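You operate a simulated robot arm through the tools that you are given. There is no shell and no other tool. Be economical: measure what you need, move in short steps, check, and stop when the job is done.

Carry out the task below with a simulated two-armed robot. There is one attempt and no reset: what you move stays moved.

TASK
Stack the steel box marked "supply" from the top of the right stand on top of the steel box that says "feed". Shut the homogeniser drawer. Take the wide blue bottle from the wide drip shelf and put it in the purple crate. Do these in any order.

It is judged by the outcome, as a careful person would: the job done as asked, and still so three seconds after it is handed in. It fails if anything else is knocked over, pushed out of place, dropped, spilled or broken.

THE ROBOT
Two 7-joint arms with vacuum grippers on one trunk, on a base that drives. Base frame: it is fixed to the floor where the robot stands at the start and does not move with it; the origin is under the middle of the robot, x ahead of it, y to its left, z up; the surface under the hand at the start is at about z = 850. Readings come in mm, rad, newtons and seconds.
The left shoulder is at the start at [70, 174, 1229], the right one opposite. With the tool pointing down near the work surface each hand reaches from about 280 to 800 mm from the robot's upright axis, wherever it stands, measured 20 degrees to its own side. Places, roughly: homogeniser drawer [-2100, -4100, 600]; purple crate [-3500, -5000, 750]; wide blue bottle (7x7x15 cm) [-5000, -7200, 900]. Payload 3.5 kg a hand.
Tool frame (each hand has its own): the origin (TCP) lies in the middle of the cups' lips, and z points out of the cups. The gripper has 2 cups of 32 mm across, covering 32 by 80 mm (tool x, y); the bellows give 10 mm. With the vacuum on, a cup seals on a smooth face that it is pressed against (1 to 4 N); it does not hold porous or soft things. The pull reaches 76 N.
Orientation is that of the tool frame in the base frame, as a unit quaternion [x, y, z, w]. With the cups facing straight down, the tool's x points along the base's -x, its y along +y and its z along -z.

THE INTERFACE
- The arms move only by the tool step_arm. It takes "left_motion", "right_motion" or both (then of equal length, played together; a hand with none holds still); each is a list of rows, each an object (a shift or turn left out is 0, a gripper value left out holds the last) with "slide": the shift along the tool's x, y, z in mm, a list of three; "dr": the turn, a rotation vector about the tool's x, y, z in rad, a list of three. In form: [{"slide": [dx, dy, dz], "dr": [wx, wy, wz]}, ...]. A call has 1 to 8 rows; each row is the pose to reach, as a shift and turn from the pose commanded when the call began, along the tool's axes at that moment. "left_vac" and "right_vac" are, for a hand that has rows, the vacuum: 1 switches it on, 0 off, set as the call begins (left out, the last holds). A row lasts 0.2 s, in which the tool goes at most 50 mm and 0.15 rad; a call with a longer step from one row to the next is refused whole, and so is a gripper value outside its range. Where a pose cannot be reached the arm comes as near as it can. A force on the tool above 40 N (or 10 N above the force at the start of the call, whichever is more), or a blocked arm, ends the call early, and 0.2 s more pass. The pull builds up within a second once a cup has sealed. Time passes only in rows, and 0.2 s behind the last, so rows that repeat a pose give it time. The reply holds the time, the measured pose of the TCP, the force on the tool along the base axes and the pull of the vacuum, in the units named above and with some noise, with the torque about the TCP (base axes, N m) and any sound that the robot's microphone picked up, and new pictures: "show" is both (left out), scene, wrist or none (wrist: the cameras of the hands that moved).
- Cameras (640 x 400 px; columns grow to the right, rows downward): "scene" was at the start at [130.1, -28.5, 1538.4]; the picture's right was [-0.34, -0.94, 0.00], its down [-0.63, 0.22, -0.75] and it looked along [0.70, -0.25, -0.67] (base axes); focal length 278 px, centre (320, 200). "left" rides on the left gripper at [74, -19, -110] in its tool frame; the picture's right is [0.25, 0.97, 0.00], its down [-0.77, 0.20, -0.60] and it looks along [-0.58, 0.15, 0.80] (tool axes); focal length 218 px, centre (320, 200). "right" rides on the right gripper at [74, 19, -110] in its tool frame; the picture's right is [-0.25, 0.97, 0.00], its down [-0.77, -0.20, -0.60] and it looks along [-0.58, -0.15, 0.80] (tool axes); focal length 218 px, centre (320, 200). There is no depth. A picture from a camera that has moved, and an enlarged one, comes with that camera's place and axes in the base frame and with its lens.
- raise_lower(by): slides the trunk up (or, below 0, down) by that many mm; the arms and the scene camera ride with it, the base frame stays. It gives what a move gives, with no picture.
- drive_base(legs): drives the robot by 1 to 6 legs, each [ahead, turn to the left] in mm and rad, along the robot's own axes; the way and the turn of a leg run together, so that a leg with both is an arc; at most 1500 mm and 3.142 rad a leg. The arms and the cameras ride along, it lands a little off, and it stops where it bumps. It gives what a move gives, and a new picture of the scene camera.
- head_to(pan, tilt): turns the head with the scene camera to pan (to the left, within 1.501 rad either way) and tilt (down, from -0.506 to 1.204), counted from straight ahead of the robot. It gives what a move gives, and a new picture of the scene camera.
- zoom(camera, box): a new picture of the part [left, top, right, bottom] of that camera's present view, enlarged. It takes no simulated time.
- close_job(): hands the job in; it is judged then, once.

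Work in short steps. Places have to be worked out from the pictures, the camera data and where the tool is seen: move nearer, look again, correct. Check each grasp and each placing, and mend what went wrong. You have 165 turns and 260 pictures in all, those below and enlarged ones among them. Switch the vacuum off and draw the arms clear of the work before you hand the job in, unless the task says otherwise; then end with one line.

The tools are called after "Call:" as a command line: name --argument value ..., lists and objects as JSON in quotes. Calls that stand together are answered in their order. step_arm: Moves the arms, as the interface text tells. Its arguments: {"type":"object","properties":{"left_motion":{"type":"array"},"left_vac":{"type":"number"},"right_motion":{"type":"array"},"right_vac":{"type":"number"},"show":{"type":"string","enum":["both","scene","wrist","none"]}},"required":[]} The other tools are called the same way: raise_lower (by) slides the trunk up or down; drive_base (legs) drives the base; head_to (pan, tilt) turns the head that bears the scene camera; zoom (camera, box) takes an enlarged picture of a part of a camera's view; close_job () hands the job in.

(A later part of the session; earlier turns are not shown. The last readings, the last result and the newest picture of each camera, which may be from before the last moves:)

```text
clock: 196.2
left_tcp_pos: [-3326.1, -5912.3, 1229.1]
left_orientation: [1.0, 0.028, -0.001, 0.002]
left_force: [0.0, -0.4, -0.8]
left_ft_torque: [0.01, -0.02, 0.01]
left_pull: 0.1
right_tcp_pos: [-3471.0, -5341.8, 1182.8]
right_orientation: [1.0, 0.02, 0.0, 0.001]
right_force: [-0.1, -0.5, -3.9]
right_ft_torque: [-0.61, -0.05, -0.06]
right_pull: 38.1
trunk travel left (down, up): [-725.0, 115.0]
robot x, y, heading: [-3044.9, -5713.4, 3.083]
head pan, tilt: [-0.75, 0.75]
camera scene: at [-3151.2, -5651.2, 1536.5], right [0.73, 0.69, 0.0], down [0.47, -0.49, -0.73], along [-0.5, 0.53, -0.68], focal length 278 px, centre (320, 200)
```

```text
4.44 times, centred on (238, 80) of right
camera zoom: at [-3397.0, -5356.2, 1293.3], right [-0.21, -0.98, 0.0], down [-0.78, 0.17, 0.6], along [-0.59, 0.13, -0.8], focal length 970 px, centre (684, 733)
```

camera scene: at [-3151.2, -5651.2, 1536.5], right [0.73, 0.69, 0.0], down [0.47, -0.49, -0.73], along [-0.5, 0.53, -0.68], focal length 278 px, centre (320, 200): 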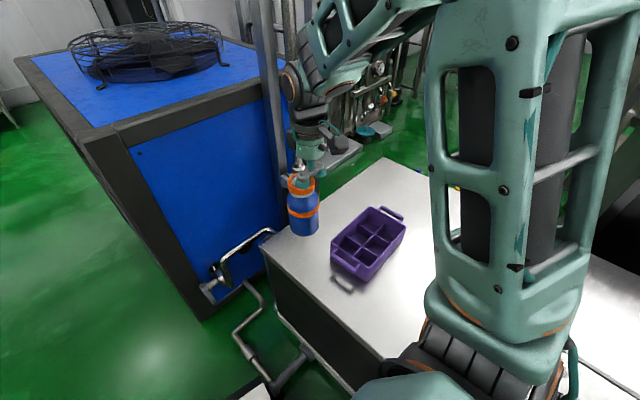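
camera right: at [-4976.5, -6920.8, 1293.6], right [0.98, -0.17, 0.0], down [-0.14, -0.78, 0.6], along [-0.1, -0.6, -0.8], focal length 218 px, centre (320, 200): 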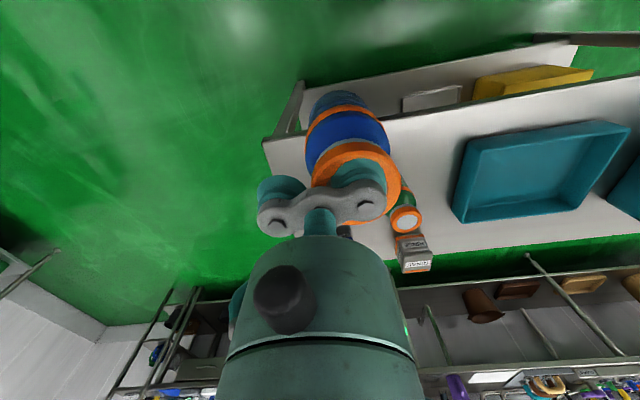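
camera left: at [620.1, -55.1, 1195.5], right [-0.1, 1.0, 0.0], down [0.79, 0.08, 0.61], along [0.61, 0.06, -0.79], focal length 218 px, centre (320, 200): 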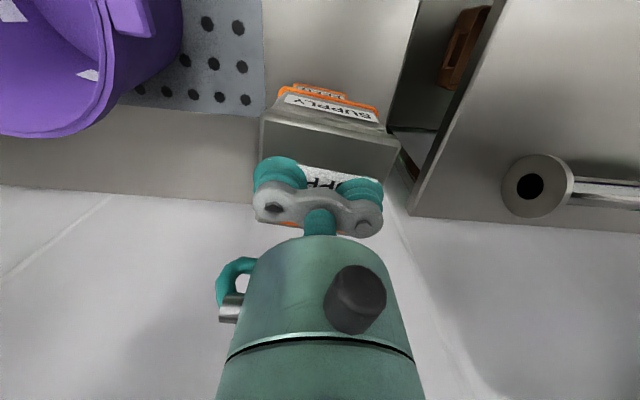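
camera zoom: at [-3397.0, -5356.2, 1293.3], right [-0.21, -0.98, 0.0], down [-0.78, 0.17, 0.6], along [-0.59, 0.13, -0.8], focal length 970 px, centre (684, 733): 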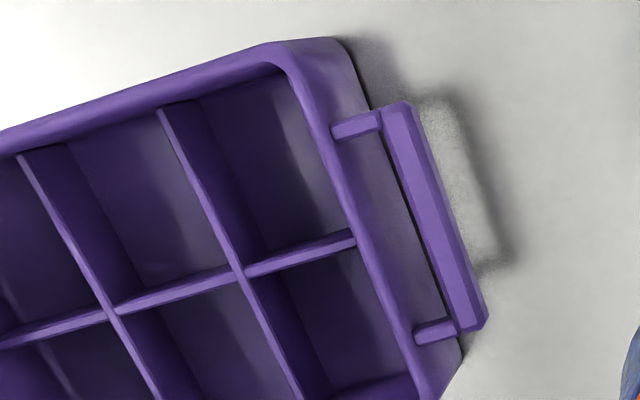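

The cells come out at about 67–70 mm against a bottle body of about 66 mm, so the fit is tight but possible. I move the bottle over the (-x, -y) end cell and stop above the rim to compare.

Call:
step_arm --right_motion '[{"slide": [-2, -30, 0]}, {"slide": [-4, -65, 0]}, {"slide": [-6, -105, 0]}, {"slide": [-8, -145, 0]}, {"slide": [-10, -180, 0]}, {"slide": [-12, -205, 0]}, {"slide": [-12, -213, 0]}, {"slide": [-12, -213, 0]}]' --show "none"

Call:
step_arm --right_motion '[{"slide": [0, 0, 30]}, {"slide": [0, 0, 65]}, {"slide": [0, 0, 100]}, {"slide": [0, 0, 135]}, {"slide": [0, 0, 165]}, {"slide": [0, 0, 190]}, {"slide": [0, 0, 200]}, {"slide": [0, 0, 200]}]'

Call:
zoom --camera "scene" --box '[310, 140, 422, 280]'

```text
clock: 198.0
left_tcp_pos: [-3324.4, -5913.7, 1230.1]
left_orientation: [1.0, 0.028, -0.001, 0.003]
left_force: [0.5, 0.3, -0.1]
left_ft_torque: [0.0, -0.04, 0.01]
left_pull: 0.0
right_tcp_pos: [-3489.8, -5128.9, 1182.0]
right_orientation: [1.0, 0.019, 0.0, 0.001]
right_force: [0.0, -0.6, -3.8]
right_ft_torque: [-0.62, -0.05, -0.04]
right_pull: 37.8
trunk travel left (down, up): [-725.0, 115.0]
robot x, y, heading: [-3045.0, -5715.3, 3.077]
head pan, tilt: [-0.75, 0.75]
```

```text
clock: 199.8
left_tcp_pos: [-3325.5, -5913.3, 1229.7]
left_orientation: [1.0, 0.028, -0.001, 0.003]
left_force: [0.1, -0.4, 0.9]
left_ft_torque: [0.0, -0.02, -0.01]
left_pull: 0.1
right_tcp_pos: [-3490.1, -5129.2, 981.2]
right_orientation: [1.0, 0.02, 0.0, 0.0]
right_force: [0.5, -0.3, -3.6]
right_ft_torque: [-0.61, -0.06, -0.01]
right_pull: 37.8
trunk travel left (down, up): [-725.0, 115.0]
robot x, y, heading: [-3044.9, -5712.5, 3.083]
head pan, tilt: [-0.75, 0.75]
camera scene: at [-3150.4, -5651.1, 1536.5], right [0.73, 0.69, 0.0], down [0.47, -0.5, -0.73], along [-0.5, 0.53, -0.68], focal length 278 px, centre (320, 200)
camera right: at [-3416.2, -5144.0, 1092.2], right [-0.21, -0.98, 0.0], down [-0.78, 0.17, 0.6], along [-0.59, 0.13, -0.8], focal length 218 px, centre (320, 200)
```

scene: 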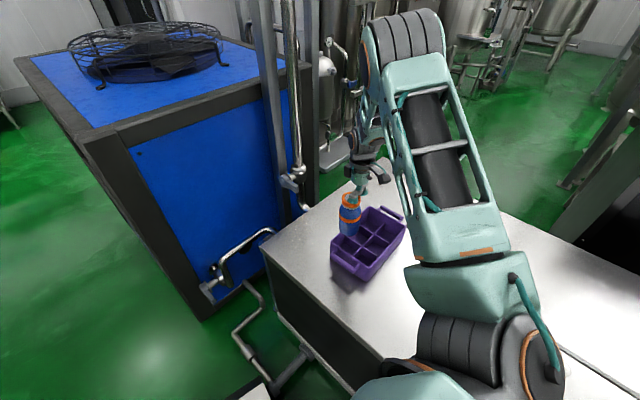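
right: 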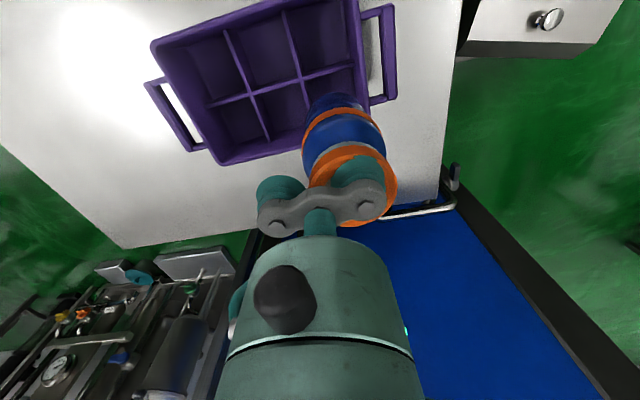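

```text
2.86 times, centred on (366, 210) of scene
camera zoom: at [-3150.4, -5651.1, 1536.5], right [0.73, 0.69, 0.0], down [0.47, -0.5, -0.73], along [-0.5, 0.53, -0.68], focal length 793 px, centre (189, 171)
```

zoom: 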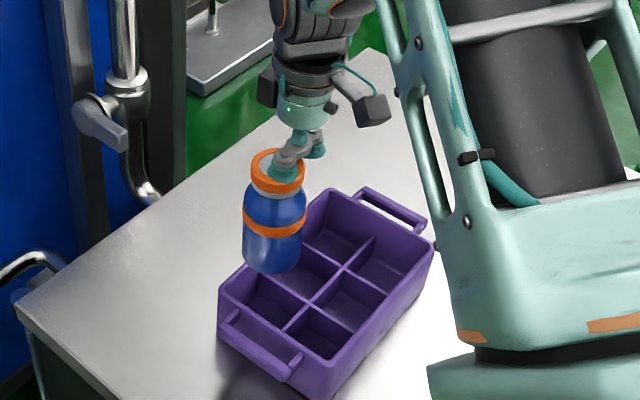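

The bottle hangs over the chosen cell as predicted. I zoom tighter on the bottle and cell to refine the offset.

Call:
zoom --camera "scene" --box '[325, 210, 389, 260]'

Call:
zoom --camera "right" --box '[200, 0, 400, 125]'

```text
8.00 times, centred on (357, 235) of scene
camera zoom: at [-3150.4, -5651.1, 1536.5], right [0.73, 0.69, 0.0], down [0.47, -0.5, -0.73], along [-0.5, 0.53, -0.68], focal length 2221 px, centre (24, -80)
```

zoom: 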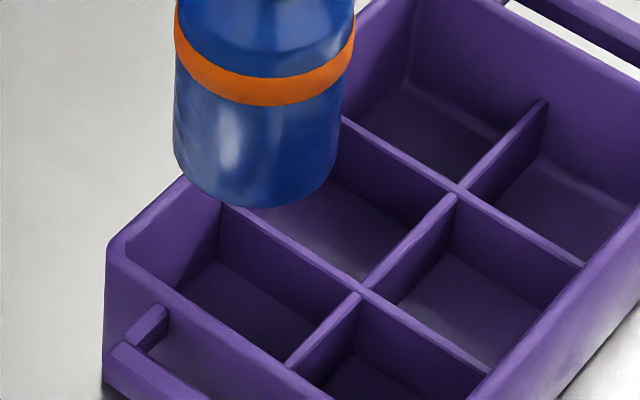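

```text
3.20 times, centred on (300, 62) of right
camera zoom: at [-3416.2, -5144.0, 1092.2], right [-0.21, -0.98, 0.0], down [-0.78, 0.17, 0.6], along [-0.59, 0.13, -0.8], focal length 698 px, centre (384, 640)
```

zoom: 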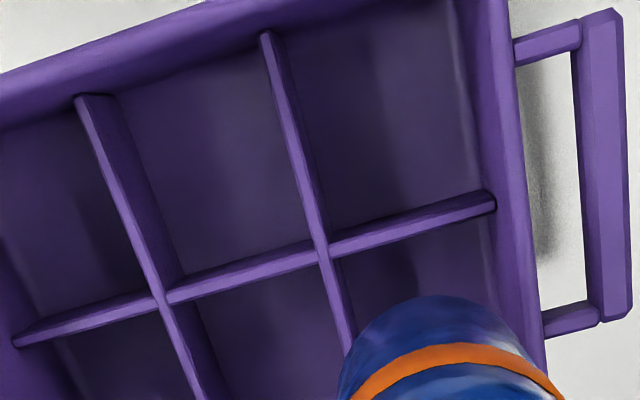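

By triangulation, the dividers are at z≈753 and the middle cell on the -x side is the roomiest, about 68×72 mm, centred near (-3493, -5074). I shift the bottle over that cell.

Call:
step_arm --right_motion '[{"slide": [0, -20, 0]}, {"slide": [0, -45, 0]}, {"slide": [0, -70, 0]}, {"slide": [0.6, -81, 0]}, {"slide": [0.6, -81, 0]}, {"slide": [0.6, -81, 0]}]' --show "none"

Call:
zoom --camera "scene" --box '[325, 200, 405, 265]'

Call:
zoom --camera "right" --box '[240, 0, 440, 125]'

```text
clock: 201.2
left_tcp_pos: [-3324.7, -5912.2, 1230.6]
left_orientation: [1.0, 0.028, -0.001, 0.002]
left_force: [0.5, -0.7, 0.2]
left_ft_torque: [0.0, -0.01, 0.0]
left_pull: 0.1
right_tcp_pos: [-3494.1, -5049.5, 981.3]
right_orientation: [1.0, 0.02, -0.001, 0.001]
right_force: [0.5, -0.6, -3.8]
right_ft_torque: [-0.61, -0.08, -0.06]
right_pull: 37.5
trunk travel left (down, up): [-725.0, 115.0]
robot x, y, heading: [-3043.3, -5713.4, 3.077]
head pan, tilt: [-0.75, 0.75]
```

```text
6.15 times, centred on (365, 232) of scene
camera zoom: at [-3150.5, -5650.8, 1536.5], right [0.73, 0.69, 0.0], down [0.47, -0.5, -0.73], along [-0.5, 0.53, -0.68], focal length 1708 px, centre (43, 0)
```

zoom: 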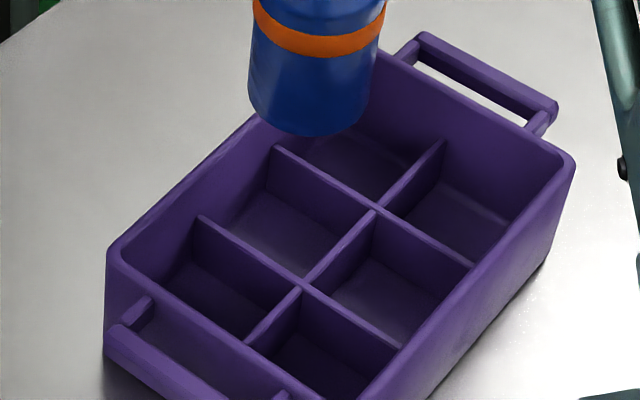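

```text
3.20 times, centred on (340, 62) of right
camera zoom: at [-3418.7, -5063.5, 1092.1], right [-0.21, -0.98, 0.0], down [-0.78, 0.17, 0.6], along [-0.59, 0.13, -0.8], focal length 698 px, centre (256, 640)
```

zoom: 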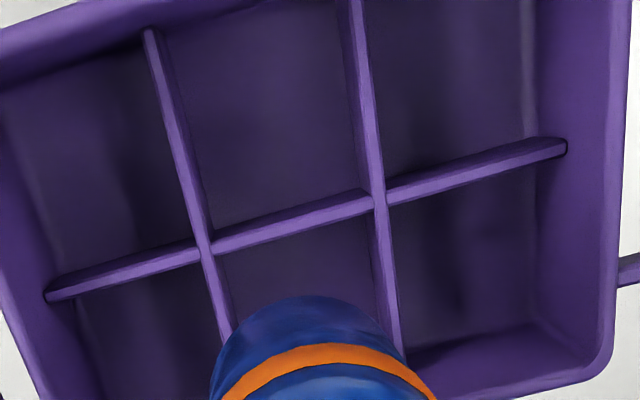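

I check whether the bottle hangs plumb with a tight zoom from the scene camera and the wrist camera.

Call:
zoom --camera "scene" --box '[325, 165, 405, 225]'

Call:
zoom --camera "right" --box '[240, 70, 440, 240]'

```text
6.67 times, centred on (365, 195) of scene
camera zoom: at [-3150.5, -5650.8, 1536.5], right [0.73, 0.69, 0.0], down [0.47, -0.5, -0.73], along [-0.5, 0.53, -0.68], focal length 1851 px, centre (20, 233)
```

zoom: 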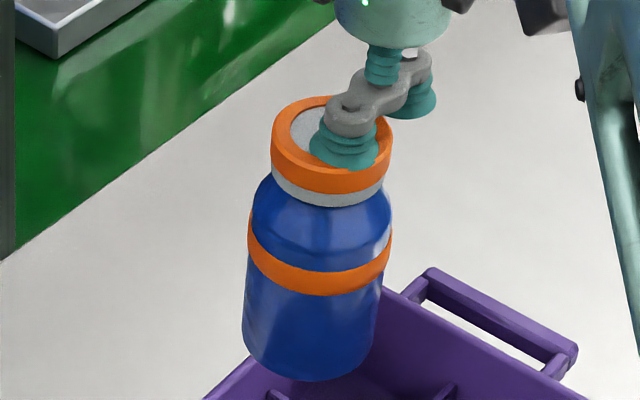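

```text
2.35 times, centred on (340, 155) of right
camera zoom: at [-3418.7, -5063.5, 1092.1], right [-0.21, -0.98, 0.0], down [-0.78, 0.17, 0.6], along [-0.59, 0.13, -0.8], focal length 514 px, centre (273, 306)
```

zoom: 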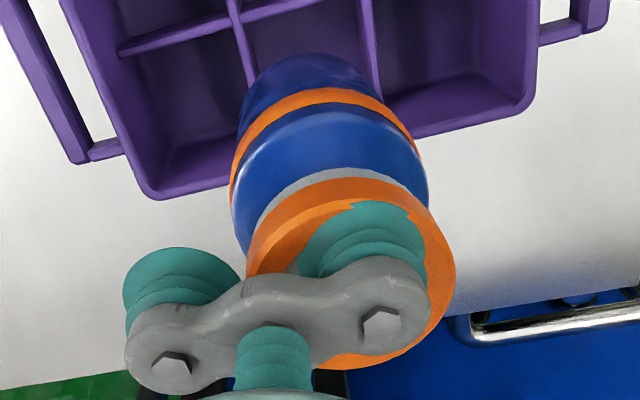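

The bottle hangs nearly plumb, but its axis sits about 6 mm to -x of the cup. I shift by (+3, -6) mm to centre its bottom on the cell and lower 40 mm to just above the rim.

Call:
step_arm --right_motion '[{"slide": [3, 6, 0]}, {"slide": [3, 6, 15]}, {"slide": [3, 6, 30]}, {"slide": [3, 6, 40]}, {"slide": [3, 6, 40]}, {"slide": [3, 6, 40]}]' --show "none"

Call:
zoom --camera "scene" --box '[325, 200, 405, 260]'

Call:
zoom --camera "right" --box '[240, 0, 440, 125]'

```text
clock: 202.6
left_tcp_pos: [-3325.6, -5912.0, 1229.3]
left_orientation: [1.0, 0.027, 0.0, 0.003]
left_force: [-0.1, -0.5, 0.0]
left_ft_torque: [0.01, 0.01, -0.01]
left_pull: 0.1
right_tcp_pos: [-3491.0, -5053.1, 942.0]
right_orientation: [1.0, 0.021, 0.0, 0.001]
right_force: [0.7, 0.6, -4.0]
right_ft_torque: [-0.65, -0.04, -0.07]
right_pull: 37.9
trunk travel left (down, up): [-725.0, 115.0]
robot x, y, heading: [-3047.5, -5715.5, 3.079]
head pan, tilt: [-0.75, 0.75]
```

```text
6.67 times, centred on (365, 230) of scene
camera zoom: at [-3150.6, -5650.8, 1536.5], right [0.73, 0.69, 0.0], down [0.47, -0.5, -0.73], along [-0.5, 0.53, -0.68], focal length 1851 px, centre (20, 0)
```

zoom: 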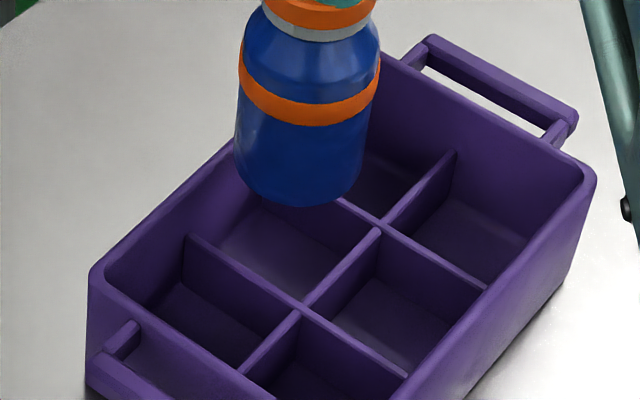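

```text
3.20 times, centred on (340, 62) of right
camera zoom: at [-3415.9, -5069.0, 1053.5], right [-0.21, -0.98, 0.0], down [-0.78, 0.17, 0.6], along [-0.59, 0.13, -0.8], focal length 698 px, centre (256, 640)
```

zoom: 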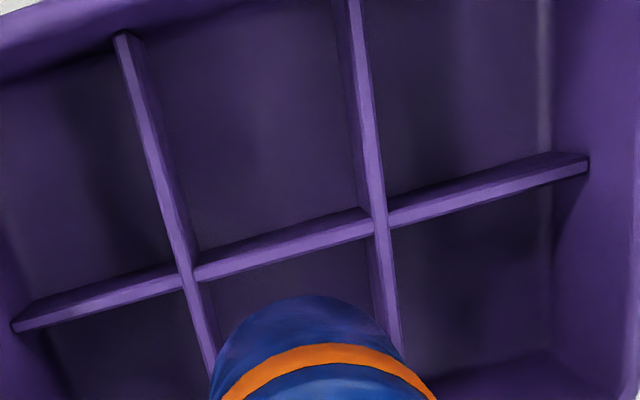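

The wrist view, my most direct relative reference, says the bottle needs about +3 mm in x and +4 mm in y. I apply that and lower to just above the dividers, where parallax is small.

Call:
step_arm --right_motion '[{"slide": [3, -4, 0]}, {"slide": [3, -4, 12]}, {"slide": [3, -4, 24]}, {"slide": [3, -4, 34]}, {"slide": [3, -4, 42]}, {"slide": [3, -4, 42]}]' --show "none"

Call:
zoom --camera "scene" --box '[325, 200, 405, 260]'

Call:
zoom --camera "right" --box '[240, 0, 440, 125]'

```text
clock: 204.0
left_tcp_pos: [-3325.0, -5913.1, 1230.7]
left_orientation: [1.0, 0.028, 0.0, 0.003]
left_force: [-0.3, 0.8, -0.8]
left_ft_torque: [0.0, 0.03, 0.0]
left_pull: 0.0
right_tcp_pos: [-3487.2, -5050.4, 900.1]
right_orientation: [1.0, 0.02, -0.001, 0.0]
right_force: [1.0, 0.4, -3.8]
right_ft_torque: [-0.6, -0.08, -0.07]
right_pull: 37.7
trunk travel left (down, up): [-725.0, 115.0]
robot x, y, heading: [-3046.2, -5714.8, 3.077]
head pan, tilt: [-0.75, 0.75]
```

```text
6.67 times, centred on (365, 230) of scene
camera zoom: at [-3150.4, -5651.1, 1536.5], right [0.73, 0.69, 0.0], down [0.47, -0.5, -0.73], along [-0.5, 0.53, -0.68], focal length 1851 px, centre (20, 0)
```

zoom: 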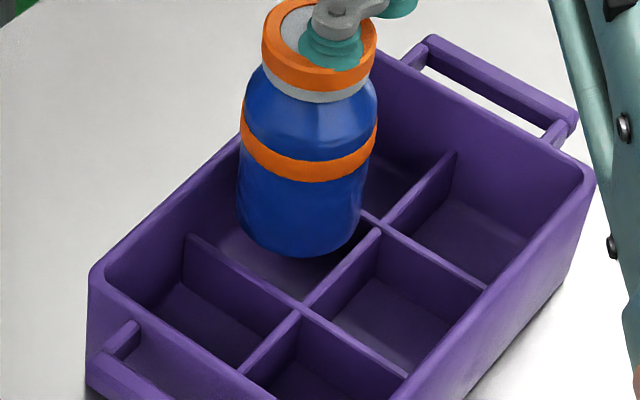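

```text
3.20 times, centred on (340, 62) of right
camera zoom: at [-3413.7, -5065.0, 1010.2], right [-0.21, -0.98, 0.0], down [-0.78, 0.17, 0.6], along [-0.59, 0.13, -0.8], focal length 698 px, centre (256, 640)
```

zoom: 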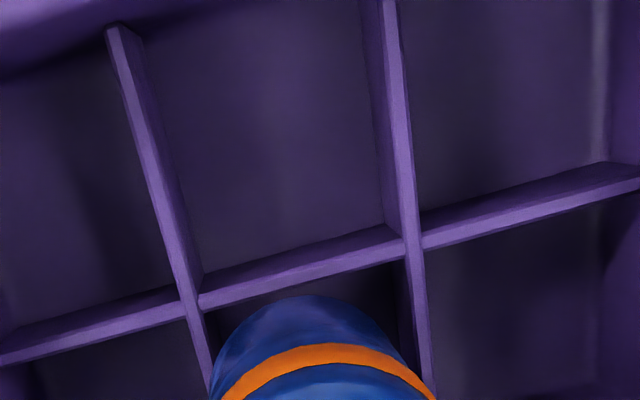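

The two views disagree by a few mm, so I apply an averaged correction of (-3, -1) mm. I then lower in small steps and watch for contact, letting the rounded bottom and soft bellows guide it.

Call:
step_arm --right_motion '[{"slide": [-3, 1, 2]}, {"slide": [-3, 1, 6]}, {"slide": [-3, 1, 10]}, {"slide": [-3, 1, 14]}, {"slide": [-3, 1, 17]}, {"slide": [-3, 1, 20]}, {"slide": [-3, 1, 22]}, {"slide": [-3, 1, 22]}]' --show "none"

Call:
zoom --camera "scene" --box '[325, 200, 405, 260]'

Call:
zoom --camera "right" --box '[240, 0, 440, 125]'

```text
clock: 205.8
left_tcp_pos: [-3322.0, -5917.5, 1228.9]
left_orientation: [1.0, 0.029, -0.001, 0.001]
left_force: [0.2, -0.6, -0.9]
left_ft_torque: [0.03, -0.03, 0.01]
left_pull: 0.1
right_tcp_pos: [-3490.1, -5054.8, 883.0]
right_orientation: [1.0, 0.021, -0.001, -0.002]
right_force: [-1.1, -4.7, 25.9]
right_ft_torque: [-0.72, 0.06, 0.01]
right_pull: 37.8
trunk travel left (down, up): [-725.0, 115.0]
robot x, y, heading: [-3042.9, -5716.4, 3.079]
head pan, tilt: [-0.75, 0.75]
```

```text
6.67 times, centred on (365, 230) of scene
camera zoom: at [-3147.6, -5657.0, 1537.0], right [0.73, 0.69, 0.0], down [0.47, -0.49, -0.73], along [-0.5, 0.53, -0.68], focal length 1851 px, centre (20, 0)
```

zoom: 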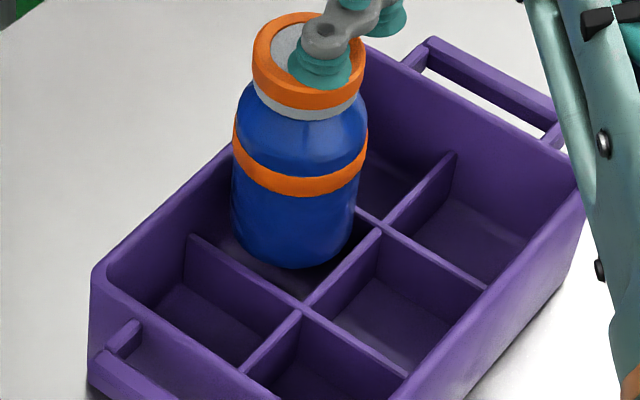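

```text
3.20 times, centred on (340, 62) of right
camera zoom: at [-3415.3, -5070.8, 993.0], right [-0.21, -0.98, 0.0], down [-0.78, 0.17, 0.61], along [-0.59, 0.13, -0.79], focal length 698 px, centre (256, 640)
```

zoom: 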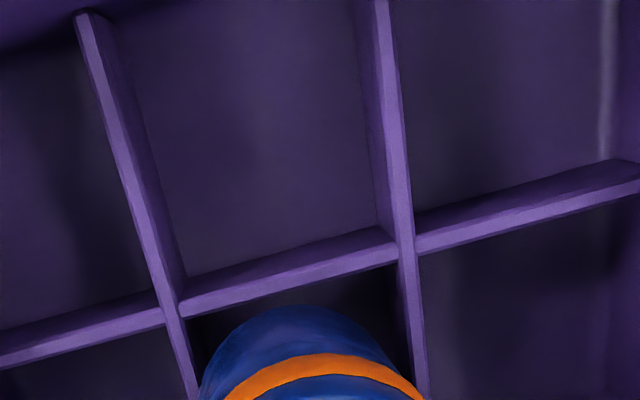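

It made contact at the divider level with 26 N. The wrist view shows about a 6 mm gap on the long-divider side, so the bottle is touching the -x wall. I lift slightly, shift +4.5 mm in x and +1.5 mm in y, and try again.

Call:
step_arm --right_motion '[{"slide": [0, 0, -8]}, {"slide": [0, 0, -16]}, {"slide": [4.5, -1.5, -16]}, {"slide": [4.5, -1.5, -10]}, {"slide": [4.5, -1.5, -6]}, {"slide": [4.5, -1.5, -6]}]' --show "none"

Call:
zoom --camera "right" --box '[240, 0, 440, 125]'

```text
clock: 207.2
left_tcp_pos: [-3324.7, -5913.8, 1230.3]
left_orientation: [1.0, 0.028, -0.001, 0.003]
left_force: [0.6, 0.4, 0.3]
left_ft_torque: [0.02, 0.0, -0.02]
left_pull: 0.1
right_tcp_pos: [-3486.2, -5049.7, 883.8]
right_orientation: [1.0, 0.02, -0.001, 0.0]
right_force: [1.5, -1.5, -1.1]
right_ft_torque: [-0.74, -0.05, -0.06]
right_pull: 38.2
trunk travel left (down, up): [-725.0, 115.0]
robot x, y, heading: [-3041.8, -5714.1, 3.078]
head pan, tilt: [-0.75, 0.75]
```

```text
3.20 times, centred on (340, 62) of right
camera zoom: at [-3412.2, -5065.1, 995.1], right [-0.21, -0.98, 0.0], down [-0.78, 0.17, 0.6], along [-0.59, 0.13, -0.8], focal length 698 px, centre (256, 640)
```

zoom: 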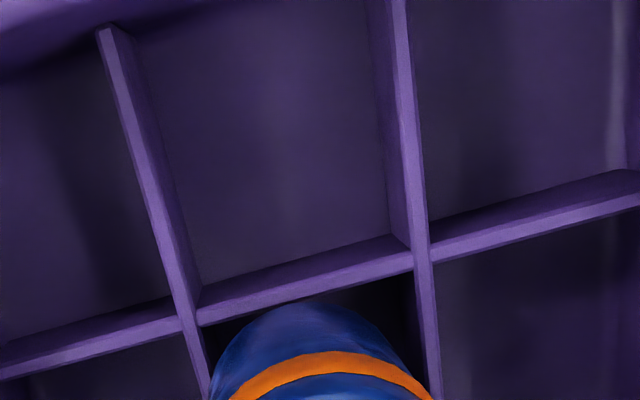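

It is now better centred, with a small gap to the divider. I lower in small steps again, watching the force.

Call:
step_arm --right_motion '[{"slide": [0, 0, 2]}, {"slide": [0, 0, 4]}, {"slide": [0, 0, 6]}, {"slide": [0, 0, 8]}, {"slide": [0, 0, 10]}, {"slide": [0, 0, 12]}]' --show "none"

Call:
zoom --camera "right" --box '[240, 0, 440, 125]'

Call:
zoom --camera "scene" --box '[325, 200, 405, 260]'

```text
clock: 208.6
left_tcp_pos: [-3323.0, -5916.7, 1230.4]
left_orientation: [1.0, 0.029, -0.003, 0.001]
left_force: [-0.7, -0.5, 0.6]
left_ft_torque: [0.0, 0.0, 0.04]
left_pull: 0.0
right_tcp_pos: [-3488.1, -5051.1, 878.7]
right_orientation: [1.0, 0.02, -0.005, -0.001]
right_force: [3.0, -2.3, 23.9]
right_ft_torque: [-0.95, -0.07, -0.02]
right_pull: 37.8
trunk travel left (down, up): [-725.0, 115.0]
robot x, y, heading: [-3040.8, -5714.7, 3.076]
head pan, tilt: [-0.75, 0.75]
stopped in row 6 (right hand): the force on the tool passed its limit at 41 N (the readings are from after the stop); the commanded pose is now the measured one
```

```text
3.20 times, centred on (340, 62) of right
camera zoom: at [-3412.5, -5067.3, 988.6], right [-0.21, -0.98, 0.0], down [-0.77, 0.17, 0.61], along [-0.6, 0.13, -0.79], focal length 698 px, centre (256, 640)
```

zoom: 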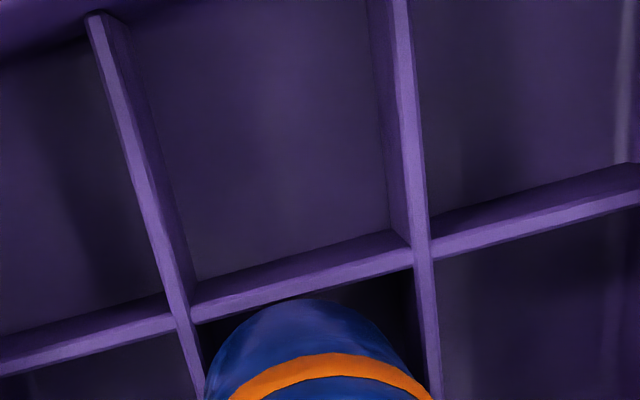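

```text
6.67 times, centred on (365, 230) of scene
camera zoom: at [-3147.2, -5655.2, 1536.8], right [0.73, 0.69, 0.0], down [0.47, -0.49, -0.73], along [-0.5, 0.53, -0.68], focal length 1851 px, centre (20, 0)
```

zoom: 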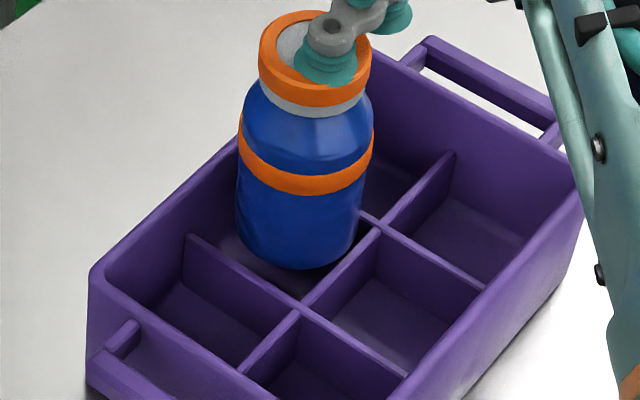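

Still blocked, with a lateral force in +x that points at the -x wall. A gap of about 3 mm remains to the long divider, so I lift, shift +3 mm in x, and try once more.

Call:
step_arm --right_motion '[{"slide": [0, 0, -8]}, {"slide": [0, 0, -14]}, {"slide": [3.5, -1, -14]}, {"slide": [3.5, -1, -8]}, {"slide": [3.5, -1, -3]}, {"slide": [3.5, -1, 0]}, {"slide": [3.5, -1, 3]}, {"slide": [3.5, -1, 3]}]' --show "none"

Call:
zoom --camera "right" --box '[240, 0, 440, 125]'

Call:
zoom --camera "scene" --box '[325, 200, 405, 260]'

```text
clock: 210.3
left_tcp_pos: [-3321.7, -5916.8, 1230.6]
left_orientation: [1.0, 0.028, -0.002, 0.001]
left_force: [-0.2, -0.8, -0.2]
left_ft_torque: [0.02, 0.01, 0.01]
left_pull: 0.1
right_tcp_pos: [-3486.2, -5050.3, 879.1]
right_orientation: [1.0, 0.021, -0.007, -0.004]
right_force: [5.9, -3.3, 26.0]
right_ft_torque: [-0.85, 0.0, 0.02]
right_pull: 38.0
trunk travel left (down, up): [-725.0, 115.0]
robot x, y, heading: [-3041.0, -5716.9, 3.081]
head pan, tilt: [-0.75, 0.75]
stopped in row 8 (right hand): the force on the tool passed its limit at 41 N (the readings are from after the stop); the commanded pose is now the measured one
```

```text
3.20 times, centred on (340, 62) of right
camera zoom: at [-3410.3, -5065.7, 988.3], right [-0.21, -0.98, -0.01], down [-0.77, 0.16, 0.62], along [-0.6, 0.13, -0.79], focal length 698 px, centre (256, 640)
```

zoom: 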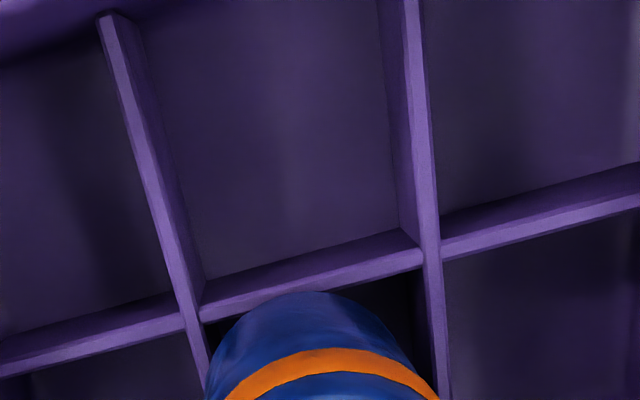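

```text
6.67 times, centred on (365, 230) of scene
camera zoom: at [-3146.3, -5656.1, 1537.1], right [0.73, 0.69, 0.0], down [0.47, -0.49, -0.73], along [-0.5, 0.53, -0.68], focal length 1851 px, centre (20, 0)
```

zoom: 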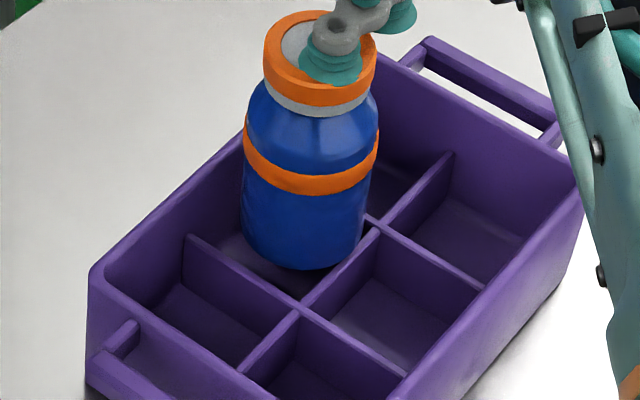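

The contact torques put the touching point on the +y side of the bottle, i.e. on the +y divider, which agrees with the scene view. I lift, shift by (-3, -8) mm, and lower again.

Call:
step_arm --right_motion '[{"slide": [0, 0, -9]}, {"slide": [0, 0, -17]}, {"slide": [-3, 8, -17]}, {"slide": [-3, 8, -17]}, {"slide": [-3, 8, -12]}, {"slide": [-3, 8, -8]}, {"slide": [-3, 8, -5]}, {"slide": [-3, 8, -5]}]' --show "none"

Call:
zoom --camera "scene" --box '[325, 200, 405, 260]'

Call:
step_arm --right_motion '[{"slide": [0, 0, 2]}, {"slide": [0, 0, 4]}, {"slide": [0, 0, 6]}, {"slide": [0, 0, 8]}, {"slide": [0, 0, 8]}]' --show "none"

Call:
zoom --camera "scene" --box '[325, 200, 405, 260]'

```text
clock: 212.1
left_tcp_pos: [-3323.9, -5913.9, 1229.2]
left_orientation: [1.0, 0.028, 0.0, 0.003]
left_force: [-1.0, -0.1, -0.8]
left_ft_torque: [0.03, 0.02, -0.01]
left_pull: 0.1
right_tcp_pos: [-3490.2, -5056.4, 879.2]
right_orientation: [1.0, 0.022, -0.005, -0.003]
right_force: [-0.9, 1.4, 3.0]
right_ft_torque: [-0.75, -0.14, -0.03]
right_pull: 38.3
trunk travel left (down, up): [-725.0, 115.0]
robot x, y, heading: [-3041.5, -5716.4, 3.08]
head pan, tilt: [-0.75, 0.75]
```

```text
6.67 times, centred on (365, 230) of scene
camera zoom: at [-3150.2, -5651.9, 1536.7], right [0.73, 0.69, 0.0], down [0.47, -0.49, -0.73], along [-0.5, 0.53, -0.68], focal length 1851 px, centre (20, 0)
```

zoom: 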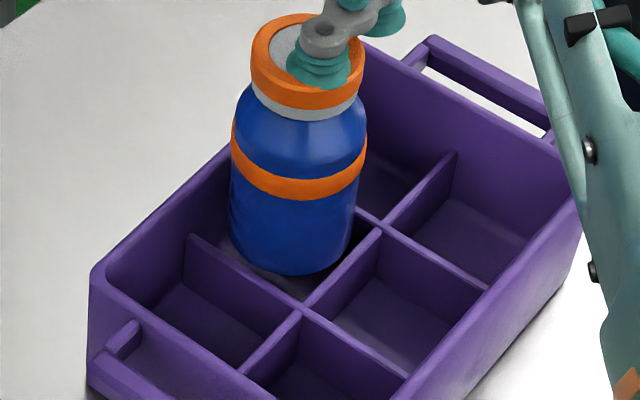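

```text
clock: 213.1
left_tcp_pos: [-3324.2, -5915.3, 1230.7]
left_orientation: [1.0, 0.029, -0.002, 0.002]
left_force: [-0.3, 1.3, 0.3]
left_ft_torque: [0.01, 0.02, -0.03]
left_pull: 0.1
right_tcp_pos: [-3496.0, -5056.0, 876.9]
right_orientation: [1.0, 0.023, -0.011, -0.006]
right_force: [-4.9, 2.1, 28.7]
right_ft_torque: [-1.13, -0.59, -0.11]
right_pull: 38.0
trunk travel left (down, up): [-725.0, 115.0]
robot x, y, heading: [-3044.0, -5712.1, 3.084]
head pan, tilt: [-0.75, 0.75]
stopped in row 4 (right hand): the force on the tool passed its limit at 43 N (the readings are from after the stop); the commanded pose is now the measured one
```

```text
6.67 times, centred on (365, 230) of scene
camera zoom: at [-3149.4, -5653.5, 1536.7], right [0.73, 0.69, 0.0], down [0.47, -0.49, -0.73], along [-0.5, 0.53, -0.68], focal length 1851 px, centre (20, 0)
```

zoom: 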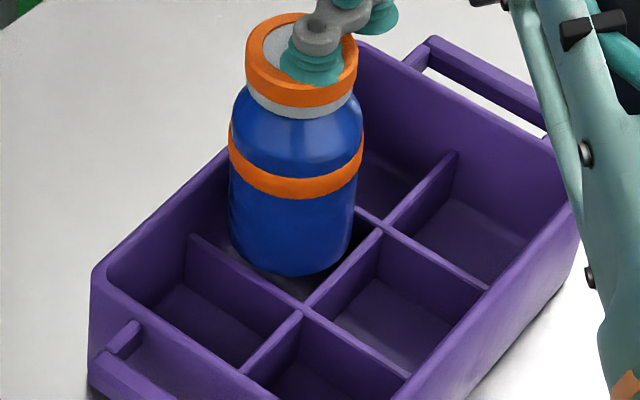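

Now y looks right: the contact moved to the long divider on the +x side, and the bottle has gone slightly lower. I lift, straighten the hand's small tilt, shift a little to -x, and lower again.

Call:
step_arm --right_motion '[{"slide": [0, 0, -9]}, {"slide": [3, 2.5, -16], "dr": [-0.012, 0.022, 0]}, {"slide": [3, 2.5, -16], "dr": [-0.012, 0.022, 0]}, {"slide": [3, 2.5, -16], "dr": [-0.012, 0.022, 0]}, {"slide": [3, 2.5, -16], "dr": [-0.012, 0.022, 0]}]' --show "none"

Call:
zoom --camera "scene" --box '[325, 200, 405, 260]'

Call:
zoom --camera "right" --box '[240, 0, 440, 125]'

```text
clock: 214.3
left_tcp_pos: [-3325.1, -5913.1, 1229.2]
left_orientation: [1.0, 0.029, -0.001, 0.003]
left_force: [0.0, -0.2, -0.9]
left_ft_torque: [0.0, 0.01, 0.03]
left_pull: 0.2
right_tcp_pos: [-3488.7, -5058.2, 889.5]
right_orientation: [1.0, 0.023, 0.004, 0.003]
right_force: [-0.6, -0.2, -4.6]
right_ft_torque: [-0.66, -0.09, -0.1]
right_pull: 37.5
trunk travel left (down, up): [-725.0, 115.0]
robot x, y, heading: [-3046.3, -5715.1, 3.079]
head pan, tilt: [-0.75, 0.75]
```

```text
6.67 times, centred on (365, 230) of scene
camera zoom: at [-3150.6, -5651.5, 1536.5], right [0.73, 0.69, 0.0], down [0.47, -0.49, -0.73], along [-0.5, 0.53, -0.68], focal length 1851 px, centre (20, 0)
```

zoom: 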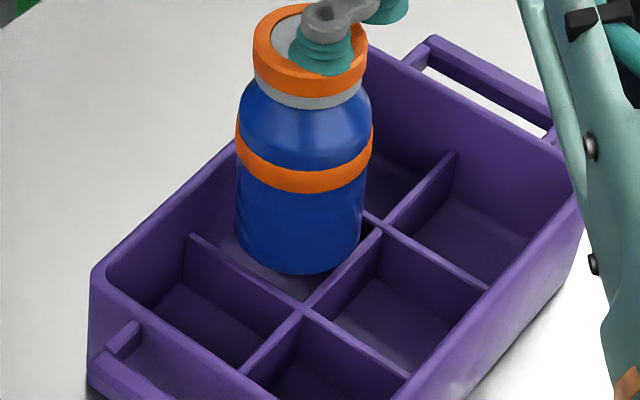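

```text
3.20 times, centred on (340, 62) of right
camera zoom: at [-3416.2, -5072.3, 1001.1], right [-0.21, -0.98, 0.0], down [-0.78, 0.17, 0.6], along [-0.58, 0.12, -0.8], focal length 698 px, centre (256, 640)
```

zoom: 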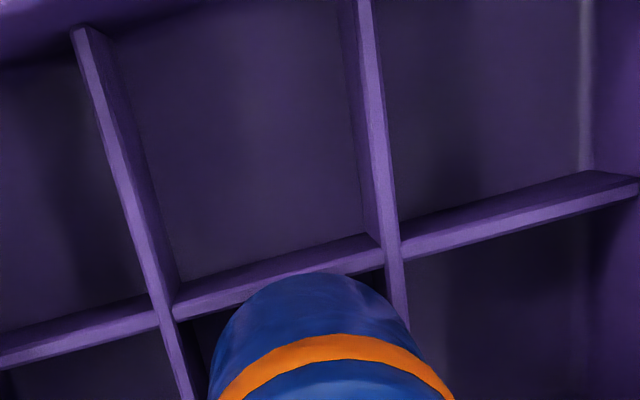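

Both views now agree that the bottle needs about -6.5 mm in x and -1 mm in y. I apply that with the small tilt fix and lower slowly.

Call:
step_arm --right_motion '[{"slide": [-6.5, 1, -3], "dr": [0.006, -0.008, 0]}, {"slide": [-6.5, 1, 0], "dr": [0.006, -0.008, 0]}, {"slide": [-6.5, 1, 3], "dr": [0.006, -0.008, 0]}, {"slide": [-6.5, 1, 6], "dr": [0.006, -0.008, 0]}, {"slide": [-6.5, 1, 9], "dr": [0.006, -0.008, 0]}, {"slide": [-6.5, 1, 11], "dr": [0.006, -0.008, 0]}, {"slide": [-6.5, 1, 11], "dr": [0.006, -0.008, 0]}]' --show "none"

Call:
zoom --camera "scene" --box '[325, 200, 405, 260]'

Call:
zoom --camera "right" --box '[240, 0, 440, 125]'

```text
clock: 215.9
left_tcp_pos: [-3322.6, -5915.8, 1231.1]
left_orientation: [1.0, 0.028, -0.002, 0.001]
left_force: [-0.5, -0.7, 1.1]
left_ft_torque: [-0.01, -0.02, -0.03]
left_pull: 0.1
right_tcp_pos: [-3493.9, -5059.4, 881.5]
right_orientation: [1.0, 0.023, -0.002, -0.003]
right_force: [2.4, 6.8, 23.7]
right_ft_torque: [-1.17, 0.06, -0.06]
right_pull: 37.8
trunk travel left (down, up): [-725.0, 115.0]
robot x, y, heading: [-3045.4, -5714.0, 3.075]
head pan, tilt: [-0.75, 0.75]
```

```text
6.67 times, centred on (365, 230) of scene
camera zoom: at [-3147.2, -5654.2, 1537.2], right [0.73, 0.69, 0.0], down [0.47, -0.49, -0.73], along [-0.5, 0.53, -0.68], focal length 1851 px, centre (20, 0)
```

zoom: 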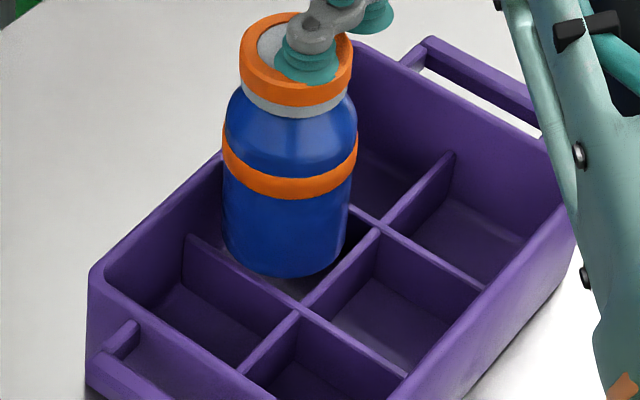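

```text
3.20 times, centred on (340, 62) of right
camera zoom: at [-3419.8, -5075.0, 991.7], right [-0.21, -0.98, 0.0], down [-0.78, 0.16, 0.61], along [-0.59, 0.13, -0.79], focal length 698 px, centre (256, 640)
```

zoom: 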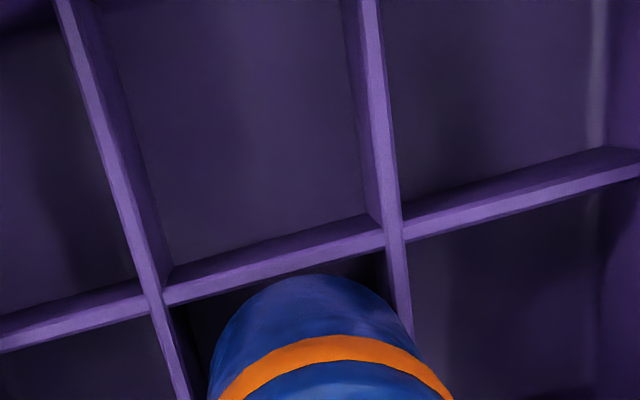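

The contact force is now +y, so the bottle is on the opposite (-y) divider. I shift back 4 mm in +y, keep x, and lower again.

Call:
step_arm --right_motion '[{"slide": [0, 0, -9]}, {"slide": [0.5, -4, -11]}, {"slide": [0.5, -4, -8]}, {"slide": [0.5, -4, -4]}, {"slide": [0.5, -4, 0]}, {"slide": [0.5, -4, 2]}, {"slide": [0.5, -4, 4]}, {"slide": [0.5, -4, 4]}]' --show "none"

Call:
zoom --camera "scene" --box '[325, 200, 405, 260]'

Call:
zoom --camera "right" --box '[240, 0, 440, 125]'

```text
clock: 217.7
left_tcp_pos: [-3323.9, -5916.1, 1229.8]
left_orientation: [1.0, 0.028, -0.002, 0.001]
left_force: [0.7, 0.9, 0.3]
left_ft_torque: [-0.04, -0.01, 0.0]
left_pull: 0.0
right_tcp_pos: [-3495.4, -5057.0, 878.2]
right_orientation: [1.0, 0.023, -0.003, -0.003]
right_force: [-4.5, 3.1, 21.4]
right_ft_torque: [-1.02, -0.31, -0.2]
right_pull: 37.6
trunk travel left (down, up): [-725.0, 115.0]
robot x, y, heading: [-3043.1, -5711.7, 3.082]
head pan, tilt: [-0.75, 0.75]
```

```text
6.67 times, centred on (365, 230) of scene
camera zoom: at [-3149.0, -5654.5, 1537.1], right [0.73, 0.69, 0.0], down [0.47, -0.49, -0.73], along [-0.5, 0.53, -0.68], focal length 1851 px, centre (20, 0)
```

zoom: 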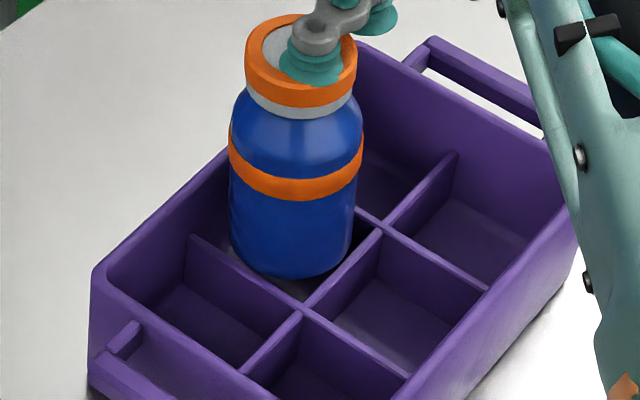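

```text
3.20 times, centred on (340, 62) of right
camera zoom: at [-3420.9, -5071.4, 988.1], right [-0.21, -0.98, 0.0], down [-0.78, 0.16, 0.61], along [-0.59, 0.13, -0.79], focal length 698 px, centre (256, 640)
```

zoom: 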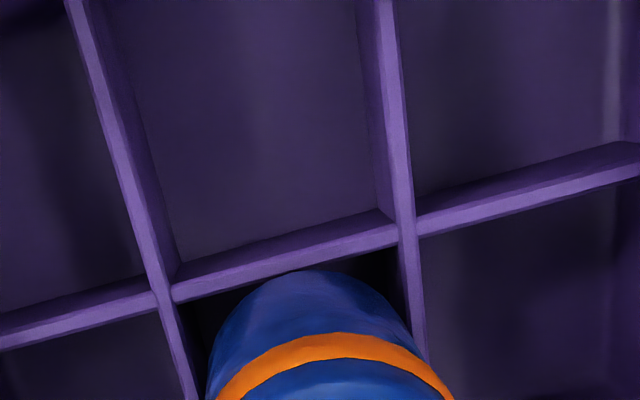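

It is going about 3 mm deeper, and the remaining contact is on the +x divider. I nudge -2.5 mm in x and +1 mm in y and lower again.

Call:
step_arm --right_motion '[{"slide": [0, 0, -8]}, {"slide": [-2.5, -1, -9]}, {"slide": [-2.5, -1, -6]}, {"slide": [-2.5, -1, -3]}, {"slide": [-2.5, -1, 0]}, {"slide": [-2.5, -1, 2]}, {"slide": [-2.5, -1, 4]}, {"slide": [-2.5, -1, 4]}]' --show "none"

Call:
zoom --camera "right" --box '[240, 0, 440, 125]'

```text
clock: 219.5
left_tcp_pos: [-3325.5, -5912.9, 1230.4]
left_orientation: [1.0, 0.029, -0.001, 0.003]
left_force: [0.0, 0.1, -0.7]
left_ft_torque: [-0.02, -0.02, 0.01]
left_pull: 0.0
right_tcp_pos: [-3499.1, -5053.4, 870.9]
right_orientation: [1.0, 0.023, 0.0, -0.001]
right_force: [0.5, -0.1, -4.1]
right_ft_torque: [-0.64, -0.08, -0.08]
right_pull: 38.1
trunk travel left (down, up): [-725.0, 115.0]
robot x, y, heading: [-3043.9, -5712.5, 3.085]
head pan, tilt: [-0.75, 0.75]
```

```text
3.20 times, centred on (340, 62) of right
camera zoom: at [-3423.9, -5068.6, 981.5], right [-0.21, -0.98, 0.0], down [-0.78, 0.17, 0.6], along [-0.59, 0.13, -0.8], focal length 698 px, centre (256, 640)
```

zoom: 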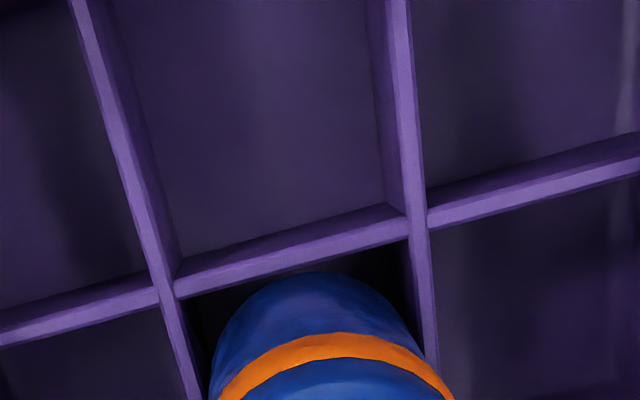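

It slipped into the cell: z is 870.9 with only the bottle's weight on the tool. I continue down.

Call:
step_arm --right_motion '[{"slide": [0, 0, 8]}, {"slide": [0, 0, 16]}, {"slide": [0, 0, 24]}, {"slide": [0, 0, 32]}, {"slide": [0, 0, 40]}, {"slide": [0, 0, 48]}, {"slide": [0, 0, 56]}, {"slide": [0, 0, 56]}]' --show "scene"

Call:
zoom --camera "scene" --box '[325, 200, 405, 260]'

```text
clock: 220.8
left_tcp_pos: [-3321.7, -5917.4, 1231.1]
left_orientation: [1.0, 0.027, -0.002, 0.001]
left_force: [0.1, 1.0, -0.8]
left_ft_torque: [-0.02, -0.01, 0.04]
left_pull: 0.1
right_tcp_pos: [-3495.7, -5050.8, 837.5]
right_orientation: [1.0, 0.021, -0.003, -0.007]
right_force: [9.6, 0.8, 41.2]
right_ft_torque: [-1.15, 0.2, 0.0]
right_pull: 37.3
trunk travel left (down, up): [-725.0, 115.0]
robot x, y, heading: [-3042.7, -5710.1, 3.075]
head pan, tilt: [-0.75, 0.75]
stopped in row 6 (right hand): the force on the tool passed its limit at 55 N (the readings are from after the stop); the commanded pose is now the measured one
camera scene: at [-3145.2, -5655.8, 1537.7], right [0.73, 0.69, 0.0], down [0.47, -0.49, -0.73], along [-0.5, 0.53, -0.68], focal length 278 px, centre (320, 200)
```

scene: 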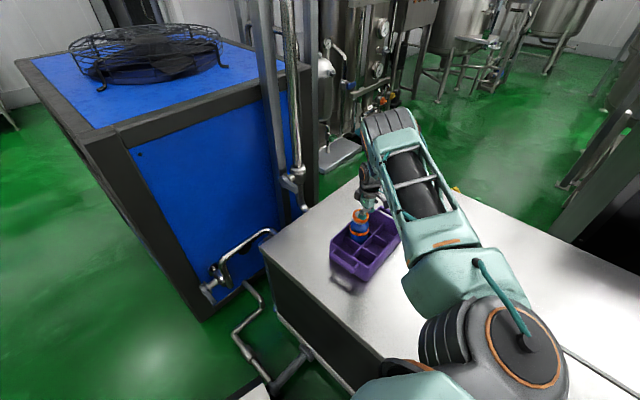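

```text
6.67 times, centred on (365, 230) of scene
camera zoom: at [-3145.2, -5655.8, 1537.7], right [0.73, 0.69, 0.0], down [0.47, -0.49, -0.73], along [-0.5, 0.53, -0.68], focal length 1851 px, centre (20, 0)
```

zoom: 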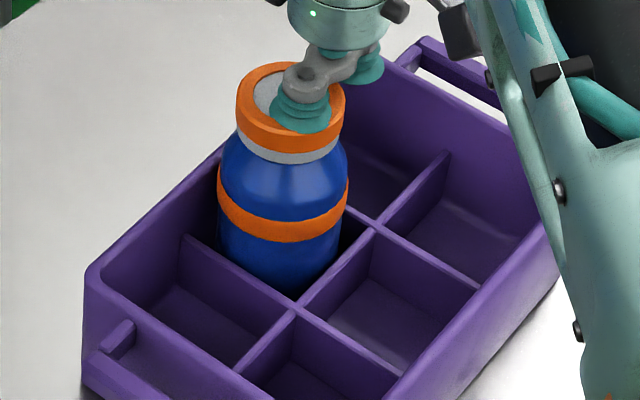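

It stopped with 41 N at z 837.5. The bottle's bottom is then at about z 710, which fits the crate floor. I ease the load, switch the vacuum off, and wait.

Call:
step_arm --right_motion '[{"slide": [0, 0, -4]}, {"slide": [0, 0, -5]}, {"slide": [0, 0, -5]}]' --show "none"

Call:
step_arm --right_motion '[{"slide": [0, 0, 0]}, {"slide": [0, 0, 0]}, {"slide": [0, 0, -1]}, {"slide": [0, 0, -3]}, {"slide": [0, 0, -3]}]' --right_vac 0 --show "none"

Call:
zoom --camera "scene" --box '[325, 200, 405, 260]'

```text
clock: 221.6
left_tcp_pos: [-3322.4, -5915.5, 1229.9]
left_orientation: [1.0, 0.028, -0.003, 0.001]
left_force: [-0.3, 0.5, -1.0]
left_ft_torque: [0.0, -0.01, 0.0]
left_pull: 0.0
right_tcp_pos: [-3498.2, -5052.4, 838.6]
right_orientation: [1.0, 0.022, -0.003, -0.005]
right_force: [5.5, 3.2, 18.5]
right_ft_torque: [-0.78, 0.01, -0.1]
right_pull: 37.9
trunk travel left (down, up): [-725.0, 115.0]
robot x, y, heading: [-3045.8, -5710.8, 3.08]
head pan, tilt: [-0.75, 0.75]
```

```text
clock: 222.8
left_tcp_pos: [-3325.0, -5914.1, 1230.0]
left_orientation: [1.0, 0.028, -0.002, 0.003]
left_force: [-0.1, -0.1, 0.3]
left_ft_torque: [0.01, -0.01, -0.02]
left_pull: 0.1
right_tcp_pos: [-3498.2, -5052.4, 840.2]
right_orientation: [1.0, 0.022, -0.002, -0.003]
right_force: [2.2, 0.6, 5.1]
right_ft_torque: [-0.07, 0.01, 0.05]
right_pull: 0.1
trunk travel left (down, up): [-725.0, 115.0]
robot x, y, heading: [-3044.4, -5718.4, 3.084]
head pan, tilt: [-0.75, 0.75]
```

```text
6.67 times, centred on (365, 230) of scene
camera zoom: at [-3149.4, -5651.7, 1536.6], right [0.73, 0.69, 0.0], down [0.47, -0.5, -0.73], along [-0.5, 0.53, -0.68], focal length 1851 px, centre (20, 0)
```

zoom: 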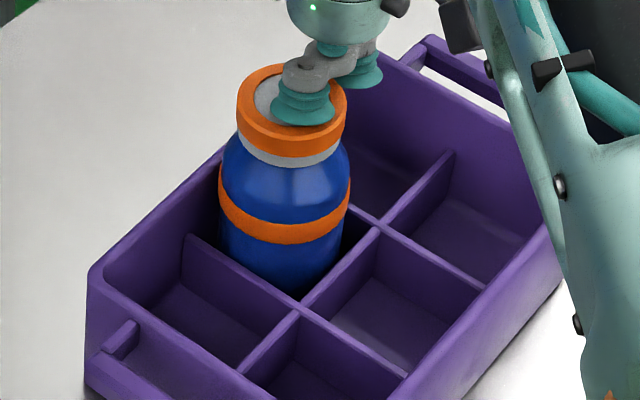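

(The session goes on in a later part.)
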